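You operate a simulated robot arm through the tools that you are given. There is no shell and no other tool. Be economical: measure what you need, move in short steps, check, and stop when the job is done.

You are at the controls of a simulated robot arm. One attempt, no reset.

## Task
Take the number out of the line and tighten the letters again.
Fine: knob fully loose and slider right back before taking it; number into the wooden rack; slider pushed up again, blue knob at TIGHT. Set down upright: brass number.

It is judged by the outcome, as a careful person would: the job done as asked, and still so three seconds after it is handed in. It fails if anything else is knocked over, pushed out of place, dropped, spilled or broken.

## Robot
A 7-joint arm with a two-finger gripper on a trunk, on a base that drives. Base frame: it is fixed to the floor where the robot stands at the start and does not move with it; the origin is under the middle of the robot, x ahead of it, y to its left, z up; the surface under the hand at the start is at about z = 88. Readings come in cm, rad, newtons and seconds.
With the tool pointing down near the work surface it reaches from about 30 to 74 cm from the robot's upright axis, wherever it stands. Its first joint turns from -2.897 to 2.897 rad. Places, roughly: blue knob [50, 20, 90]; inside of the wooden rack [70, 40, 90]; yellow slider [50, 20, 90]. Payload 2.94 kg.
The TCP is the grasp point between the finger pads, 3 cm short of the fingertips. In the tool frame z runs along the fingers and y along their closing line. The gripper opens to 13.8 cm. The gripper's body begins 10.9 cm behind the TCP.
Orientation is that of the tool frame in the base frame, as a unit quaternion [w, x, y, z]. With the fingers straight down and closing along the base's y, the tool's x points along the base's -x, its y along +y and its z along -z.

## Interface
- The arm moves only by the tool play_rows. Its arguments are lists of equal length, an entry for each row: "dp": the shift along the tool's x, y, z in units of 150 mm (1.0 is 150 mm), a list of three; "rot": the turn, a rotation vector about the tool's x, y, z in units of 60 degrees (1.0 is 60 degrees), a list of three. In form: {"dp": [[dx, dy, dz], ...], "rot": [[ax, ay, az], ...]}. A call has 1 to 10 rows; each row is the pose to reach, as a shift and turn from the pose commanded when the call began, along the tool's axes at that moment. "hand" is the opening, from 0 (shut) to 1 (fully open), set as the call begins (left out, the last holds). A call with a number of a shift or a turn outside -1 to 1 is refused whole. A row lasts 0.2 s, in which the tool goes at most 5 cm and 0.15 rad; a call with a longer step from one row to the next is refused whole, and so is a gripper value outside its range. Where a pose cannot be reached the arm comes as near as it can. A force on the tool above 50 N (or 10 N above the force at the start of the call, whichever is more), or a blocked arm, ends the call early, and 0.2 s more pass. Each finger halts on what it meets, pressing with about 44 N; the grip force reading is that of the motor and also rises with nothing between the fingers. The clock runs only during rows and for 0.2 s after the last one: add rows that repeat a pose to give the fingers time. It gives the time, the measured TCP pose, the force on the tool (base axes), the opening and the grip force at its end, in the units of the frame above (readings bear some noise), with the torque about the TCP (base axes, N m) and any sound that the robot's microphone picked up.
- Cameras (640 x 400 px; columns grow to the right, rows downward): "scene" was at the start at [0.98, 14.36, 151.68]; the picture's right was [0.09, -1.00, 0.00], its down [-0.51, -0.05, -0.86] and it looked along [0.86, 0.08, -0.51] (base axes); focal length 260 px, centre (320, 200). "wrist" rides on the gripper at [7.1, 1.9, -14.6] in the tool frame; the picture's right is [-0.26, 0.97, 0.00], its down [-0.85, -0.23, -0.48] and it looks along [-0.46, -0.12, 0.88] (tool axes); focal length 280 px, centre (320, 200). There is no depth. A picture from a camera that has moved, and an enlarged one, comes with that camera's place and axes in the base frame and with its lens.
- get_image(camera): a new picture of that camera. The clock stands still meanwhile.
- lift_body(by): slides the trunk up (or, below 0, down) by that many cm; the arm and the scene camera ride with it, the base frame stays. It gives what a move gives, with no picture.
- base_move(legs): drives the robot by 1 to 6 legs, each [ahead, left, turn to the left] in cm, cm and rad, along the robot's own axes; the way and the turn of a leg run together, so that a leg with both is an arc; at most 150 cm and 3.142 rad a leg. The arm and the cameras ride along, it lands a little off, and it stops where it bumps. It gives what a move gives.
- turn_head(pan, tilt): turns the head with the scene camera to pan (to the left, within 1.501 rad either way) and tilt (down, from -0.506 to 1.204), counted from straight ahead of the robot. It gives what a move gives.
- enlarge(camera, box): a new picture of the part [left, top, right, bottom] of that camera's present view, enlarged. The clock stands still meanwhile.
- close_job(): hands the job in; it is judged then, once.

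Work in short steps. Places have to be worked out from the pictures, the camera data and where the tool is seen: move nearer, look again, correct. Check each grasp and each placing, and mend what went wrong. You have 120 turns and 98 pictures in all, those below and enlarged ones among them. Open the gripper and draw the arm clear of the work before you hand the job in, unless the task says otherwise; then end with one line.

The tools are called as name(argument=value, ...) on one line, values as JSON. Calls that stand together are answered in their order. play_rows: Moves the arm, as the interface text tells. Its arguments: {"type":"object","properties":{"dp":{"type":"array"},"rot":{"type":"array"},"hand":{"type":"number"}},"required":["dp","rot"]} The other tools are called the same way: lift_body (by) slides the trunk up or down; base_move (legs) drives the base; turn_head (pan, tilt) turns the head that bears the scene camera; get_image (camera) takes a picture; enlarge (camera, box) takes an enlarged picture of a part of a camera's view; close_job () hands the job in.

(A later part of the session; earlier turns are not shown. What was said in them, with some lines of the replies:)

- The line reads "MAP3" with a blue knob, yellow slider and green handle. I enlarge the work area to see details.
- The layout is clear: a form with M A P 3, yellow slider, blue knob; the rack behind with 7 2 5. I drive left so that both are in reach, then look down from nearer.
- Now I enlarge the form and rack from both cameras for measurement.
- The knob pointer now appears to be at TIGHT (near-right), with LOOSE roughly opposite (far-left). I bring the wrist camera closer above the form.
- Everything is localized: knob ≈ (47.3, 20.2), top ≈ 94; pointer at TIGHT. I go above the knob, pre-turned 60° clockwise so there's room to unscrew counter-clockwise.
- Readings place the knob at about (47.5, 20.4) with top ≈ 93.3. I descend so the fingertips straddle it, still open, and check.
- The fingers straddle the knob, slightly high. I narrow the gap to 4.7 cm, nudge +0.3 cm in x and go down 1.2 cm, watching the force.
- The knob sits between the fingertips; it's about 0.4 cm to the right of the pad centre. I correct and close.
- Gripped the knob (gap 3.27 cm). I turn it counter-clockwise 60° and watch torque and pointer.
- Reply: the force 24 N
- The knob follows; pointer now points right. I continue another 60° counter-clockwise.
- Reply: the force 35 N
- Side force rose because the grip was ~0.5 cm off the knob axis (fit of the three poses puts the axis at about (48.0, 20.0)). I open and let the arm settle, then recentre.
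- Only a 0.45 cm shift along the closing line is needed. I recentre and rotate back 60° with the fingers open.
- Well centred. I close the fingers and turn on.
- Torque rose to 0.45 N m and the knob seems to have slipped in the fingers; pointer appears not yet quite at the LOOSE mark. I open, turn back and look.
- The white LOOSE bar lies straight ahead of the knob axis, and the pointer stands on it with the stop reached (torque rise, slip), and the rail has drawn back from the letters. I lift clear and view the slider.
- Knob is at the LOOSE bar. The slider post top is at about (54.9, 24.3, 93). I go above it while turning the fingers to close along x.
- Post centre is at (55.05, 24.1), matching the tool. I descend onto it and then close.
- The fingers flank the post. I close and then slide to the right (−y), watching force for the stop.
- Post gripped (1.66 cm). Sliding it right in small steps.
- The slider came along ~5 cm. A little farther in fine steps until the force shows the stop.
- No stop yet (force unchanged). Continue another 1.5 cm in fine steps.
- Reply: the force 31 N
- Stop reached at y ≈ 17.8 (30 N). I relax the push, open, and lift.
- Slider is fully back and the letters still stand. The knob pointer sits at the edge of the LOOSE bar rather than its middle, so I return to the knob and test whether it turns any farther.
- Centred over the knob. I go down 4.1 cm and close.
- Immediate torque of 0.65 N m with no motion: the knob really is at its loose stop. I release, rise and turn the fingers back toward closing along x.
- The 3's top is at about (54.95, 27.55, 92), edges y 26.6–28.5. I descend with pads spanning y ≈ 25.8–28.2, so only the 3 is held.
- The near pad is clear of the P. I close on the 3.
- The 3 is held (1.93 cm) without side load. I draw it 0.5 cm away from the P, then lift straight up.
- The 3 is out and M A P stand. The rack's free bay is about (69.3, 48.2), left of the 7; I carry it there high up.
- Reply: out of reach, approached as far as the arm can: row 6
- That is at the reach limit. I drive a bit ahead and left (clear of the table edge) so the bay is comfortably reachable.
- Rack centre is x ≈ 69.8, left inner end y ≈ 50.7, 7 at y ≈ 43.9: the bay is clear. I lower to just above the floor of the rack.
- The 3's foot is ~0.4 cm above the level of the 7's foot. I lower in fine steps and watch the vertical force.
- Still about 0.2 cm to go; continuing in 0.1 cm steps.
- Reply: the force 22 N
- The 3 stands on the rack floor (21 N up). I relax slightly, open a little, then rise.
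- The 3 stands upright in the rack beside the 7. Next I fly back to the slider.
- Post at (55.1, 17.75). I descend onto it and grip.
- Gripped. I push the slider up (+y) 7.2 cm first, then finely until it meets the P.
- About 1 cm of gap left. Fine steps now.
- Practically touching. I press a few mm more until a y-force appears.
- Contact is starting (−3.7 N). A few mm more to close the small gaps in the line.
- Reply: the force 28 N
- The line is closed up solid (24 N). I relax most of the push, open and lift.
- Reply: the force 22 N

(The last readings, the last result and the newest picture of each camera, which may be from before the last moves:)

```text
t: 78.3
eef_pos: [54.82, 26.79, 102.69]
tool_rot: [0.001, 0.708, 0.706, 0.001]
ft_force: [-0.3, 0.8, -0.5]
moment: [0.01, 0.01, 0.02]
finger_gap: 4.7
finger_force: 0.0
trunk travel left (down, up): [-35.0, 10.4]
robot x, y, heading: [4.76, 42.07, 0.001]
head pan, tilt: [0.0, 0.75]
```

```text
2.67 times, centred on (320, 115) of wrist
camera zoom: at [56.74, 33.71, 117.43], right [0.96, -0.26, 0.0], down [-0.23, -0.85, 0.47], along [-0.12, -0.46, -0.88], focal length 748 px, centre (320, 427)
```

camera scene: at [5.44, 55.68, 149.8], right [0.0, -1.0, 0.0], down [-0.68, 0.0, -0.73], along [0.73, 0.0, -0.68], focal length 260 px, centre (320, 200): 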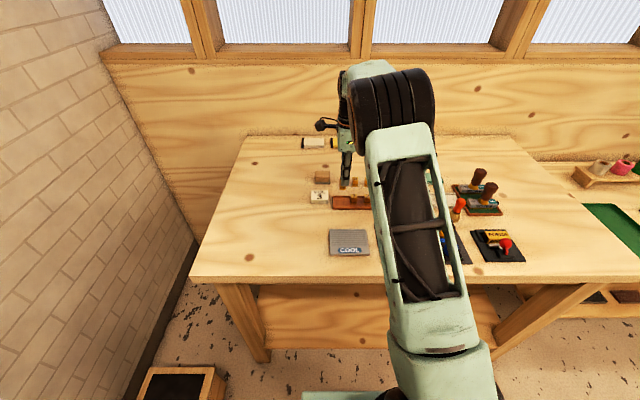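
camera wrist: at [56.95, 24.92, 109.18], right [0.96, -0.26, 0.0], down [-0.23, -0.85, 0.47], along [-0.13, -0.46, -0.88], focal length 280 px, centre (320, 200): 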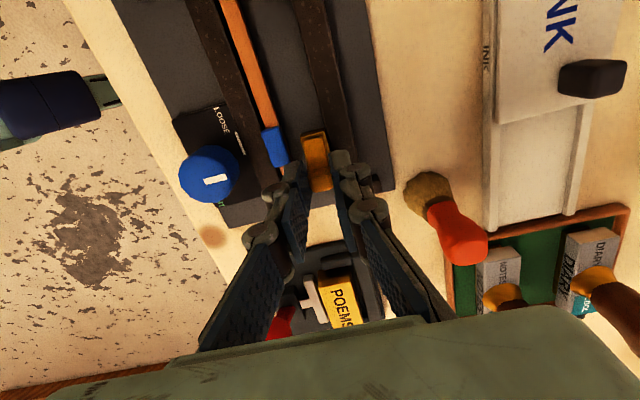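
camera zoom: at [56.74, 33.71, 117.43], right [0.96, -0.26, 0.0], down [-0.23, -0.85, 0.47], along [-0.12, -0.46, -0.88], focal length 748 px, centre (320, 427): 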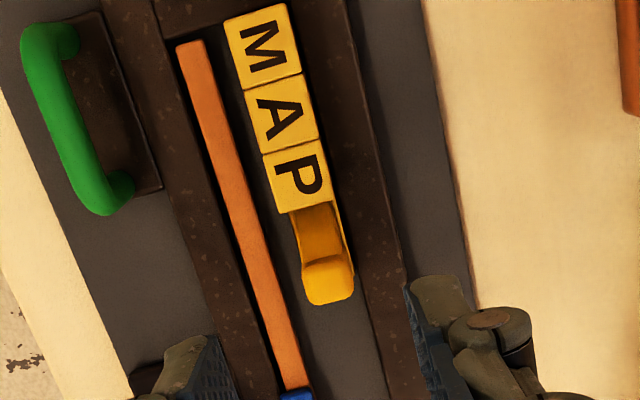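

Slider sits against the P. I go back over the knob, turning the fingers to close along y.

play_rows(dp=[[-0.055, -0.057, 0], [-0.11, -0.114, 0], [-0.17, -0.17, 0], [-0.225, -0.228, 0], [-0.28, -0.285, 0], [-0.34, -0.34, 0], [-0.4, -0.4, 0], [-0.451, -0.457, 0], [-0.451, -0.457, 0]], rot=[[0, 0, -0.125], [0, 0, -0.25], [0, 0, -0.375], [0, 0, -0.5], [0, 0, -0.625], [0, 0, -0.75], [0, 0, -0.875], [0, 0, -1], [0, 0, -1]])

play_rows(dp=[[0, 0, 0.05], [0, 0, 0.1], [0, 0, 0.2], [0, 0, 0.3], [0, 0, 0.3]], rot=[[0, 0, -0.125], [0, 0, -0.25], [0, 0, -0.375], [0, 0, -0.5], [0, 0, -0.5]])

enlarge(camera="wrist", box=[200, 100, 460, 262])

```text
t: 80.3
eef_pos: [47.93, 20.06, 102.8]
tool_rot: [0.002, 0.259, 0.966, 0.0]
ft_force: [1.6, -0.1, -0.4]
moment: [-0.02, -0.01, 0.0]
finger_gap: 4.67
finger_force: 0.0
trunk travel left (down, up): [-35.0, 10.4]
robot x, y, heading: [5.37, 41.93, -0.007]
head pan, tilt: [0.0, 0.75]
```

```text
t: 81.5
eef_pos: [48.07, 19.97, 98.35]
tool_rot: [0.002, 0.0, 1.0, 0.0]
ft_force: [0.0, -0.6, -0.1]
moment: [0.01, 0.0, -0.03]
finger_gap: 4.71
finger_force: 0.1
trunk travel left (down, up): [-35.0, 10.4]
robot x, y, heading: [4.87, 42.13, 0.001]
head pan, tilt: [0.0, 0.75]
```

```text
2.46 times, centred on (330, 181) of wrist
camera zoom: at [41.02, 21.84, 113.01], right [0.26, 0.97, 0.0], down [0.85, -0.23, 0.48], along [0.46, -0.12, -0.88], focal length 690 px, centre (295, 247)
```

zoom: 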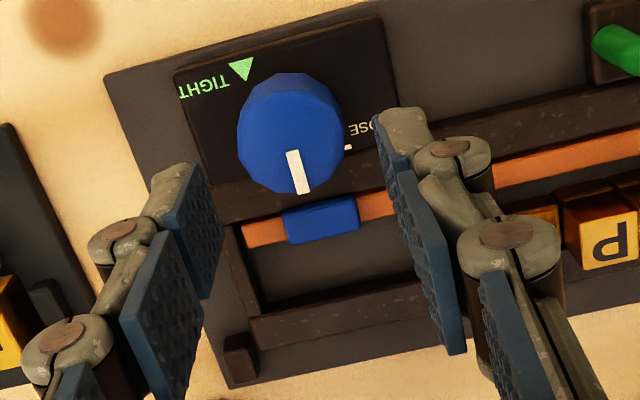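

Centred over the knob, which still points to LOOSE. Descend and close.

play_rows(dp=[[0, 0, 0.12], [0, 0, 0.21], [0, 0, 0.262], [0, 0, 0.262]], rot=[[0, 0, 0], [0, 0, 0], [0, 0, 0], [0, 0, 0]])

play_rows(dp=[[0, 0, 0], [0, 0, 0], [0, 0, 0], [0, 0, 0]], rot=[[0, 0, 0], [0, 0, 0], [0, 0, 0], [0, 0, 0]], hand=0.0)

play_rows(dp=[[0, 0, 0], [0, 0, 0], [0, 0, 0], [0, 0, 0], [0, 0, 0], [0, 0, 0], [0, 0, 0], [0, 0, 0]], rot=[[0, 0, 0.125], [0, 0, 0.25], [0, 0, 0.375], [0, 0, 0.5], [0, 0, 0.625], [0, 0, 0.75], [0, 0, 0.875], [0, 0, 1]])

enlarge(camera="wrist", box=[200, 100, 460, 262])

```text
t: 82.5
eef_pos: [48.1, 20.2, 94.34]
tool_rot: [0.002, 0.0, 1.0, -0.001]
ft_force: [-0.2, 0.8, -0.4]
moment: [0.04, 0.0, -0.02]
finger_gap: 4.7
finger_force: 0.0
trunk travel left (down, up): [-35.0, 10.4]
robot x, y, heading: [4.91, 42.15, -0.001]
head pan, tilt: [0.0, 0.75]
```

```text
t: 83.5
eef_pos: [48.15, 20.01, 94.49]
tool_rot: [0.002, 0.001, 1.0, 0.0]
ft_force: [1.1, -9.5, -1.3]
moment: [-0.36, -0.07, 0.03]
finger_gap: 3.27
finger_force: 44.4
trunk travel left (down, up): [-35.0, 10.4]
robot x, y, heading: [5.34, 42.24, 0.001]
head pan, tilt: [0.0, 0.75]
```

```text
t: 85.3
eef_pos: [48.02, 19.93, 94.33]
tool_rot: [0.001, 0.503, 0.864, 0.001]
ft_force: [-6.2, -15.5, 8.8]
moment: [-1.01, -0.02, 0.05]
finger_gap: 3.26
finger_force: 44.8
trunk travel left (down, up): [-35.0, 10.4]
robot x, y, heading: [4.93, 42.12, 0.002]
head pan, tilt: [0.0, 0.75]
```

```text
2.46 times, centred on (330, 181) of wrist
camera zoom: at [46.18, 26.83, 109.09], right [0.97, 0.25, 0.01], down [0.22, -0.85, 0.48], along [0.12, -0.46, -0.88], focal length 690 px, centre (295, 247)
```

zoom: 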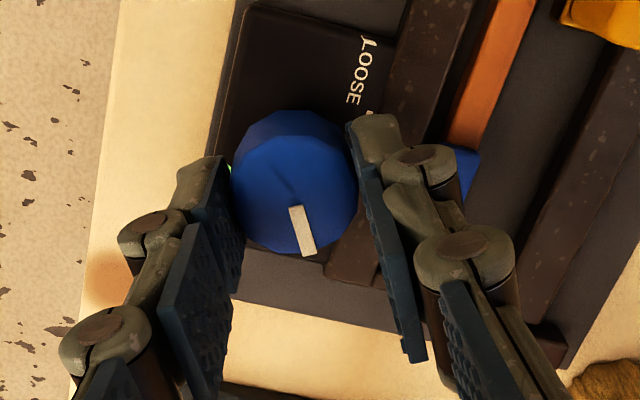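

Turning fine (pointer followed by 60°). I go on another 30° to the end of this stroke, then release and reset.

play_rows(dp=[[0, -0.003, 0], [0, -0.005, 0], [0, -0.005, 0], [0, -0.005, 0]], rot=[[0, 0, 0.125], [0, 0, 0.25], [0, 0, 0.375], [0, 0, 0.5]])

play_rows(dp=[[0, 0, 0], [0, 0, 0], [0, 0, 0], [0, 0, 0]], rot=[[0, 0, 0], [0, 0, 0], [0, 0, 0], [0, 0, 0]], hand=0.32)

enlarge(camera="wrist", box=[200, 100, 460, 262])

```text
t: 86.3
eef_pos: [47.97, 19.9, 94.46]
tool_rot: [0.001, 0.708, 0.706, 0.002]
ft_force: [-6.9, -16.4, 7.9]
moment: [-0.94, 0.16, -0.02]
finger_gap: 3.25
finger_force: 45.4
trunk travel left (down, up): [-35.0, 10.4]
robot x, y, heading: [4.78, 41.79, 0.003]
head pan, tilt: [0.0, 0.75]
```

```text
t: 87.3
eef_pos: [48.26, 19.97, 94.28]
tool_rot: [0.001, 0.708, 0.707, 0.001]
ft_force: [0.0, -0.1, 0.5]
moment: [-0.02, 0.03, 0.0]
finger_gap: 4.43
finger_force: 0.0
trunk travel left (down, up): [-35.0, 10.4]
robot x, y, heading: [4.92, 42.15, -0.002]
head pan, tilt: [0.0, 0.75]
```

```text
2.46 times, centred on (330, 181) of wrist
camera zoom: at [50.07, 26.95, 109.06], right [0.96, -0.26, 0.0], down [-0.23, -0.85, 0.47], along [-0.12, -0.46, -0.88], focal length 690 px, centre (295, 247)
```

zoom: 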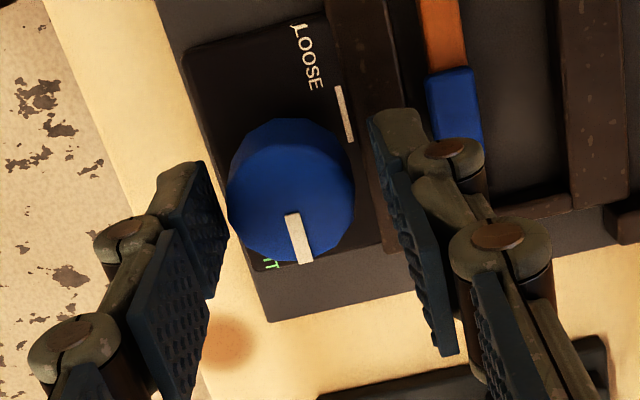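

Pointer is at about −90°; ~60° remain. I recentre and rotate back 80° with open fingers.

play_rows(dp=[[0, -0.014, 0], [0, -0.014, 0], [0, -0.014, 0], [0, -0.014, 0], [0, -0.014, 0], [0, -0.014, 0], [0, -0.014, 0], [0, -0.014, 0], [0, -0.014, 0]], rot=[[0, 0, -0.1], [0, 0, -0.22], [0, 0, -0.34], [0, 0, -0.46], [0, 0, -0.58], [0, 0, -0.7], [0, 0, -0.82], [0, 0, -0.92], [0, 0, -1]])

play_rows(dp=[[0, 0, 0], [0, 0, 0], [0, 0, 0], [0, 0, 0]], rot=[[0, 0, -0.12], [0, 0, -0.24], [0, 0, -0.33], [0, 0, -0.33]])

play_rows(dp=[[0, 0, 0], [0, 0, 0], [0, 0, 0], [0, 0, 0]], rot=[[0, 0, 0], [0, 0, 0], [0, 0, 0], [0, 0, 0]], hand=0.0)

enlarge(camera="wrist", box=[200, 100, 460, 262])

```text
t: 89.3
eef_pos: [47.84, 20.07, 94.36]
tool_rot: [0.002, 0.259, 0.966, 0.0]
ft_force: [-0.5, 0.4, 0.2]
moment: [-0.03, 0.02, -0.01]
finger_gap: 4.4
finger_force: 0.1
trunk travel left (down, up): [-35.0, 10.4]
robot x, y, heading: [5.53, 42.16, -0.006]
head pan, tilt: [0.0, 0.75]
```

```text
t: 90.3
eef_pos: [47.9, 20.05, 94.38]
tool_rot: [0.002, 0.089, 0.996, 0.001]
ft_force: [-0.7, -0.3, -0.2]
moment: [0.01, -0.03, 0.0]
finger_gap: 4.44
finger_force: 0.0
trunk travel left (down, up): [-35.0, 10.4]
robot x, y, heading: [4.89, 41.91, -0.0]
head pan, tilt: [0.0, 0.75]
```

```text
t: 91.3
eef_pos: [47.91, 19.94, 94.35]
tool_rot: [0.002, 0.09, 0.996, 0.001]
ft_force: [-1.3, -3.0, 0.5]
moment: [-0.15, 0.04, -0.02]
finger_gap: 3.26
finger_force: 45.2
trunk travel left (down, up): [-35.0, 10.4]
robot x, y, heading: [5.26, 42.25, -0.003]
head pan, tilt: [0.0, 0.75]
```

```text
2.46 times, centred on (330, 181) of wrist
camera zoom: at [41.26, 23.0, 109.02], right [0.43, 0.9, 0.0], down [0.79, -0.38, 0.48], along [0.43, -0.2, -0.88], focal length 690 px, centre (295, 247)
```

zoom: 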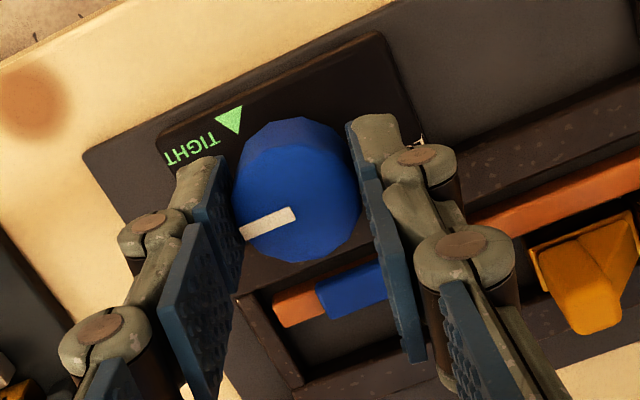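

Pointer at −93°; TIGHT is ≈ −150°. I turn 48° clockwise, then finely.

play_rows(dp=[[0, 0, 0], [0, 0, 0], [0, 0, 0], [0, 0, 0], [0, 0, 0], [0, 0, 0], [0, 0, 0]], rot=[[0, 0, 0.12], [0, 0, 0.24], [0, 0, 0.36], [0, 0, 0.48], [0, 0, 0.6], [0, 0, 0.72], [0, 0, 0.8]])

play_rows(dp=[[0, 0, 0], [0, 0, 0]], rot=[[0, 0, 0.07], [0, 0, 0.12]])

enlarge(camera="wrist", box=[200, 100, 460, 262])

```text
t: 92.9
eef_pos: [47.92, 20.15, 94.34]
tool_rot: [0.001, 0.489, 0.872, 0.001]
ft_force: [1.1, 1.5, 0.1]
moment: [-0.49, -0.44, -0.01]
finger_gap: 3.24
finger_force: 45.6
trunk travel left (down, up): [-35.0, 10.4]
robot x, y, heading: [5.09, 42.18, 0.003]
head pan, tilt: [0.0, 0.75]
```

```text
t: 93.5
eef_pos: [48.05, 19.96, 94.45]
tool_rot: [0.001, 0.54, 0.842, 0.0]
ft_force: [1.7, 2.3, 1.3]
moment: [-0.36, -0.45, 0.01]
finger_gap: 3.25
finger_force: 44.8
trunk travel left (down, up): [-35.0, 10.4]
robot x, y, heading: [4.94, 42.25, -0.001]
head pan, tilt: [0.0, 0.75]
```

```text
2.46 times, centred on (330, 181) of wrist
camera zoom: at [46.76, 27.16, 109.05], right [0.99, 0.16, 0.0], down [0.14, -0.87, 0.48], along [0.08, -0.47, -0.88], focal length 690 px, centre (295, 247)
```

zoom: 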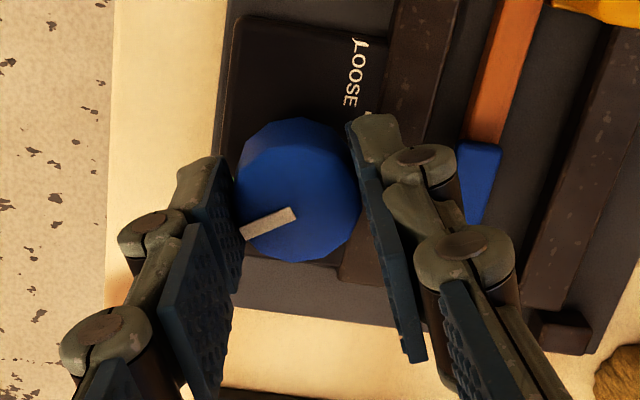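

Pointer ≈ −141°, no stop torque yet. More small increments.

play_rows(dp=[[0, 0, 0], [0, 0, 0]], rot=[[0, 0, 0.05], [0, 0, 0.1]])

play_rows(dp=[[0, 0, 0], [0, 0, 0]], rot=[[0, 0, 0.04], [0, 0, 0.08]])

enlarge(camera="wrist", box=[200, 100, 460, 262])

```text
t: 94.1
eef_pos: [48.02, 20.1, 94.35]
tool_rot: [0.001, 0.583, 0.812, 0.002]
ft_force: [2.8, 1.5, 4.0]
moment: [0.05, -0.01, 0.8]
finger_gap: 3.31
finger_force: 45.0
trunk travel left (down, up): [-35.0, 10.4]
robot x, y, heading: [5.44, 41.79, 0.002]
head pan, tilt: [0.0, 0.75]
```

```text
t: 94.7
eef_pos: [47.92, 20.25, 94.31]
tool_rot: [0.001, 0.618, 0.786, 0.001]
ft_force: [5.6, 3.4, 0.5]
moment: [0.03, -0.15, 0.79]
finger_gap: 3.29
finger_force: 45.8
trunk travel left (down, up): [-35.0, 10.4]
robot x, y, heading: [4.81, 42.24, 0.002]
head pan, tilt: [0.0, 0.75]
```

```text
2.46 times, centred on (330, 181) of wrist
camera zoom: at [48.16, 27.28, 109.05], right [1.0, -0.03, 0.0], down [-0.02, -0.88, 0.47], along [-0.01, -0.47, -0.88], focal length 690 px, centre (295, 247)
```

zoom: 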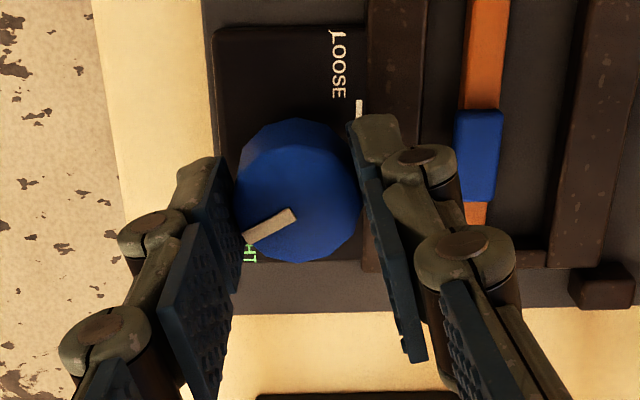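

Torque 0.8 N m: the knob is at its TIGHT stop. I open straight away, rise, and inspect.

play_rows(dp=[[0, 0, 0], [0, 0, 0], [0, 0, 0], [0, 0, 0], [0, 0, -0.2], [0, 0, -0.45], [0, 0, -0.7], [0, 0, -0.95], [0, 0, -0.95]], rot=[[0, 0, 0], [0, 0, 0], [0, 0, 0], [0, 0, 0], [0, 0, 0], [0, 0, 0], [0, 0, 0], [0, 0, 0], [0, 0, 0]], hand=0.34)

play_rows(dp=[[0.1, 0.0, -0.1], [0.25, 0.0, -0.3], [0.5, 0, -0.45], [0.75, 0, -0.6], [0.95, 0, -0.7], [0.95, 0, -0.7]], rot=[[0, 0, 0], [0, 0, 0], [0, 0, 0], [0, 0, 0], [0, 0, 0], [0, 0, 0]])

get_image(camera="scene")

get_image(camera="wrist")

```text
t: 96.7
eef_pos: [47.86, 19.94, 108.35]
tool_rot: [0.001, 0.618, 0.786, 0.002]
ft_force: [-0.2, -0.3, -0.4]
moment: [0.01, -0.02, -0.03]
finger_gap: 4.67
finger_force: 0.0
trunk travel left (down, up): [-35.0, 10.4]
robot x, y, heading: [5.16, 42.49, -0.001]
head pan, tilt: [0.0, 0.75]
```

```text
t: 98.1
eef_pos: [44.28, 34.06, 119.18]
tool_rot: [0.001, 0.617, 0.787, 0.002]
ft_force: [0.4, 0.5, 1.0]
moment: [-0.04, 0.01, -0.04]
finger_gap: 4.68
finger_force: 0.1
trunk travel left (down, up): [-35.0, 10.4]
robot x, y, heading: [5.35, 42.52, 0.0]
head pan, tilt: [0.0, 0.75]
```

```text
23 pictures are left
camera scene: at [5.42, 55.68, 149.8], right [0.0, -1.0, 0.0], down [-0.68, 0.0, -0.73], along [0.73, 0.0, -0.68], focal length 260 px, centre (320, 200)
```

scene: 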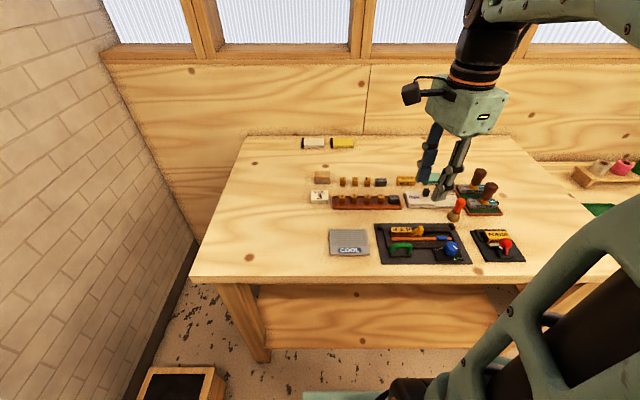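

```text
22 pictures are left
camera wrist: at [44.51, 41.2, 133.81], right [1.0, -0.03, 0.0], down [-0.02, -0.88, 0.48], along [-0.01, -0.48, -0.88], focal length 280 px, centre (320, 200)
```

wrist: 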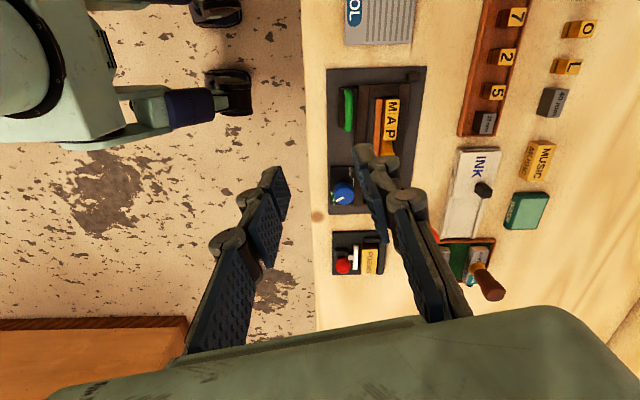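

enlarge(camera="scene", box=[370, 215, 482, 270])

enlarge(camera="scene", box=[305, 165, 417, 225])

enlarge(camera="wrist", box=[310, 60, 450, 220])

```text
5.71 times, centred on (426, 242) of scene
camera zoom: at [5.42, 55.68, 149.8], right [0.0, -1.0, 0.0], down [-0.68, 0.0, -0.73], along [0.73, 0.0, -0.68], focal length 1483 px, centre (-286, -43)
```

zoom: 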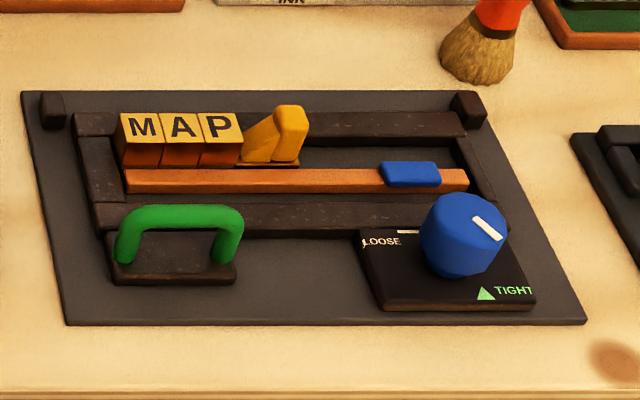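

```text
5.71 times, centred on (361, 195) of scene
camera zoom: at [5.42, 55.68, 149.8], right [0.0, -1.0, 0.0], down [-0.68, 0.0, -0.73], along [0.73, 0.0, -0.68], focal length 1483 px, centre (86, 229)
```

zoom: 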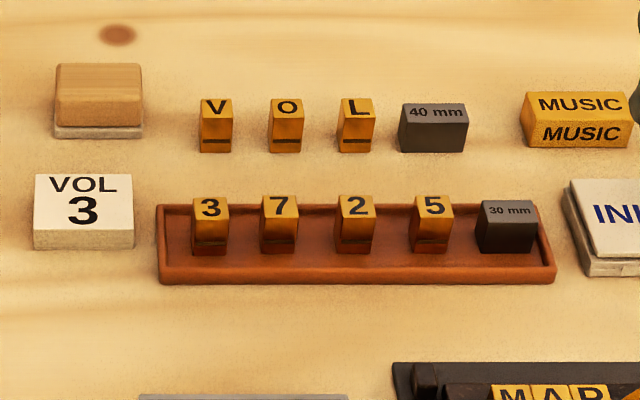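

```text
2.50 times, centred on (380, 140) of wrist
camera zoom: at [44.51, 41.2, 133.81], right [1.0, -0.03, 0.0], down [-0.02, -0.88, 0.48], along [-0.01, -0.48, -0.88], focal length 701 px, centre (170, 350)
```

zoom: 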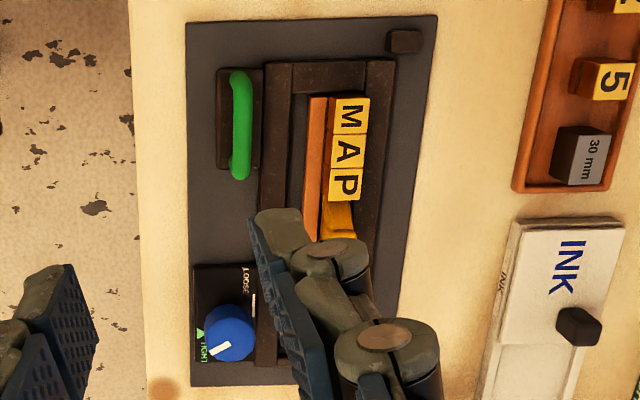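

The final pictures show the 3 upright in the rack. M A P is closed up with the slider against it, the knob pointer is on the TIGHT triangle, and nothing else has moved. The gripper is open and clear, so I hand in.

close_job()

```text
The job is handed in.
```

The brass 3 is out of the line and standing upright in the wooden rack. The slider is pushed up against M A P, and the blue knob is turned to its stop at TIGHT.
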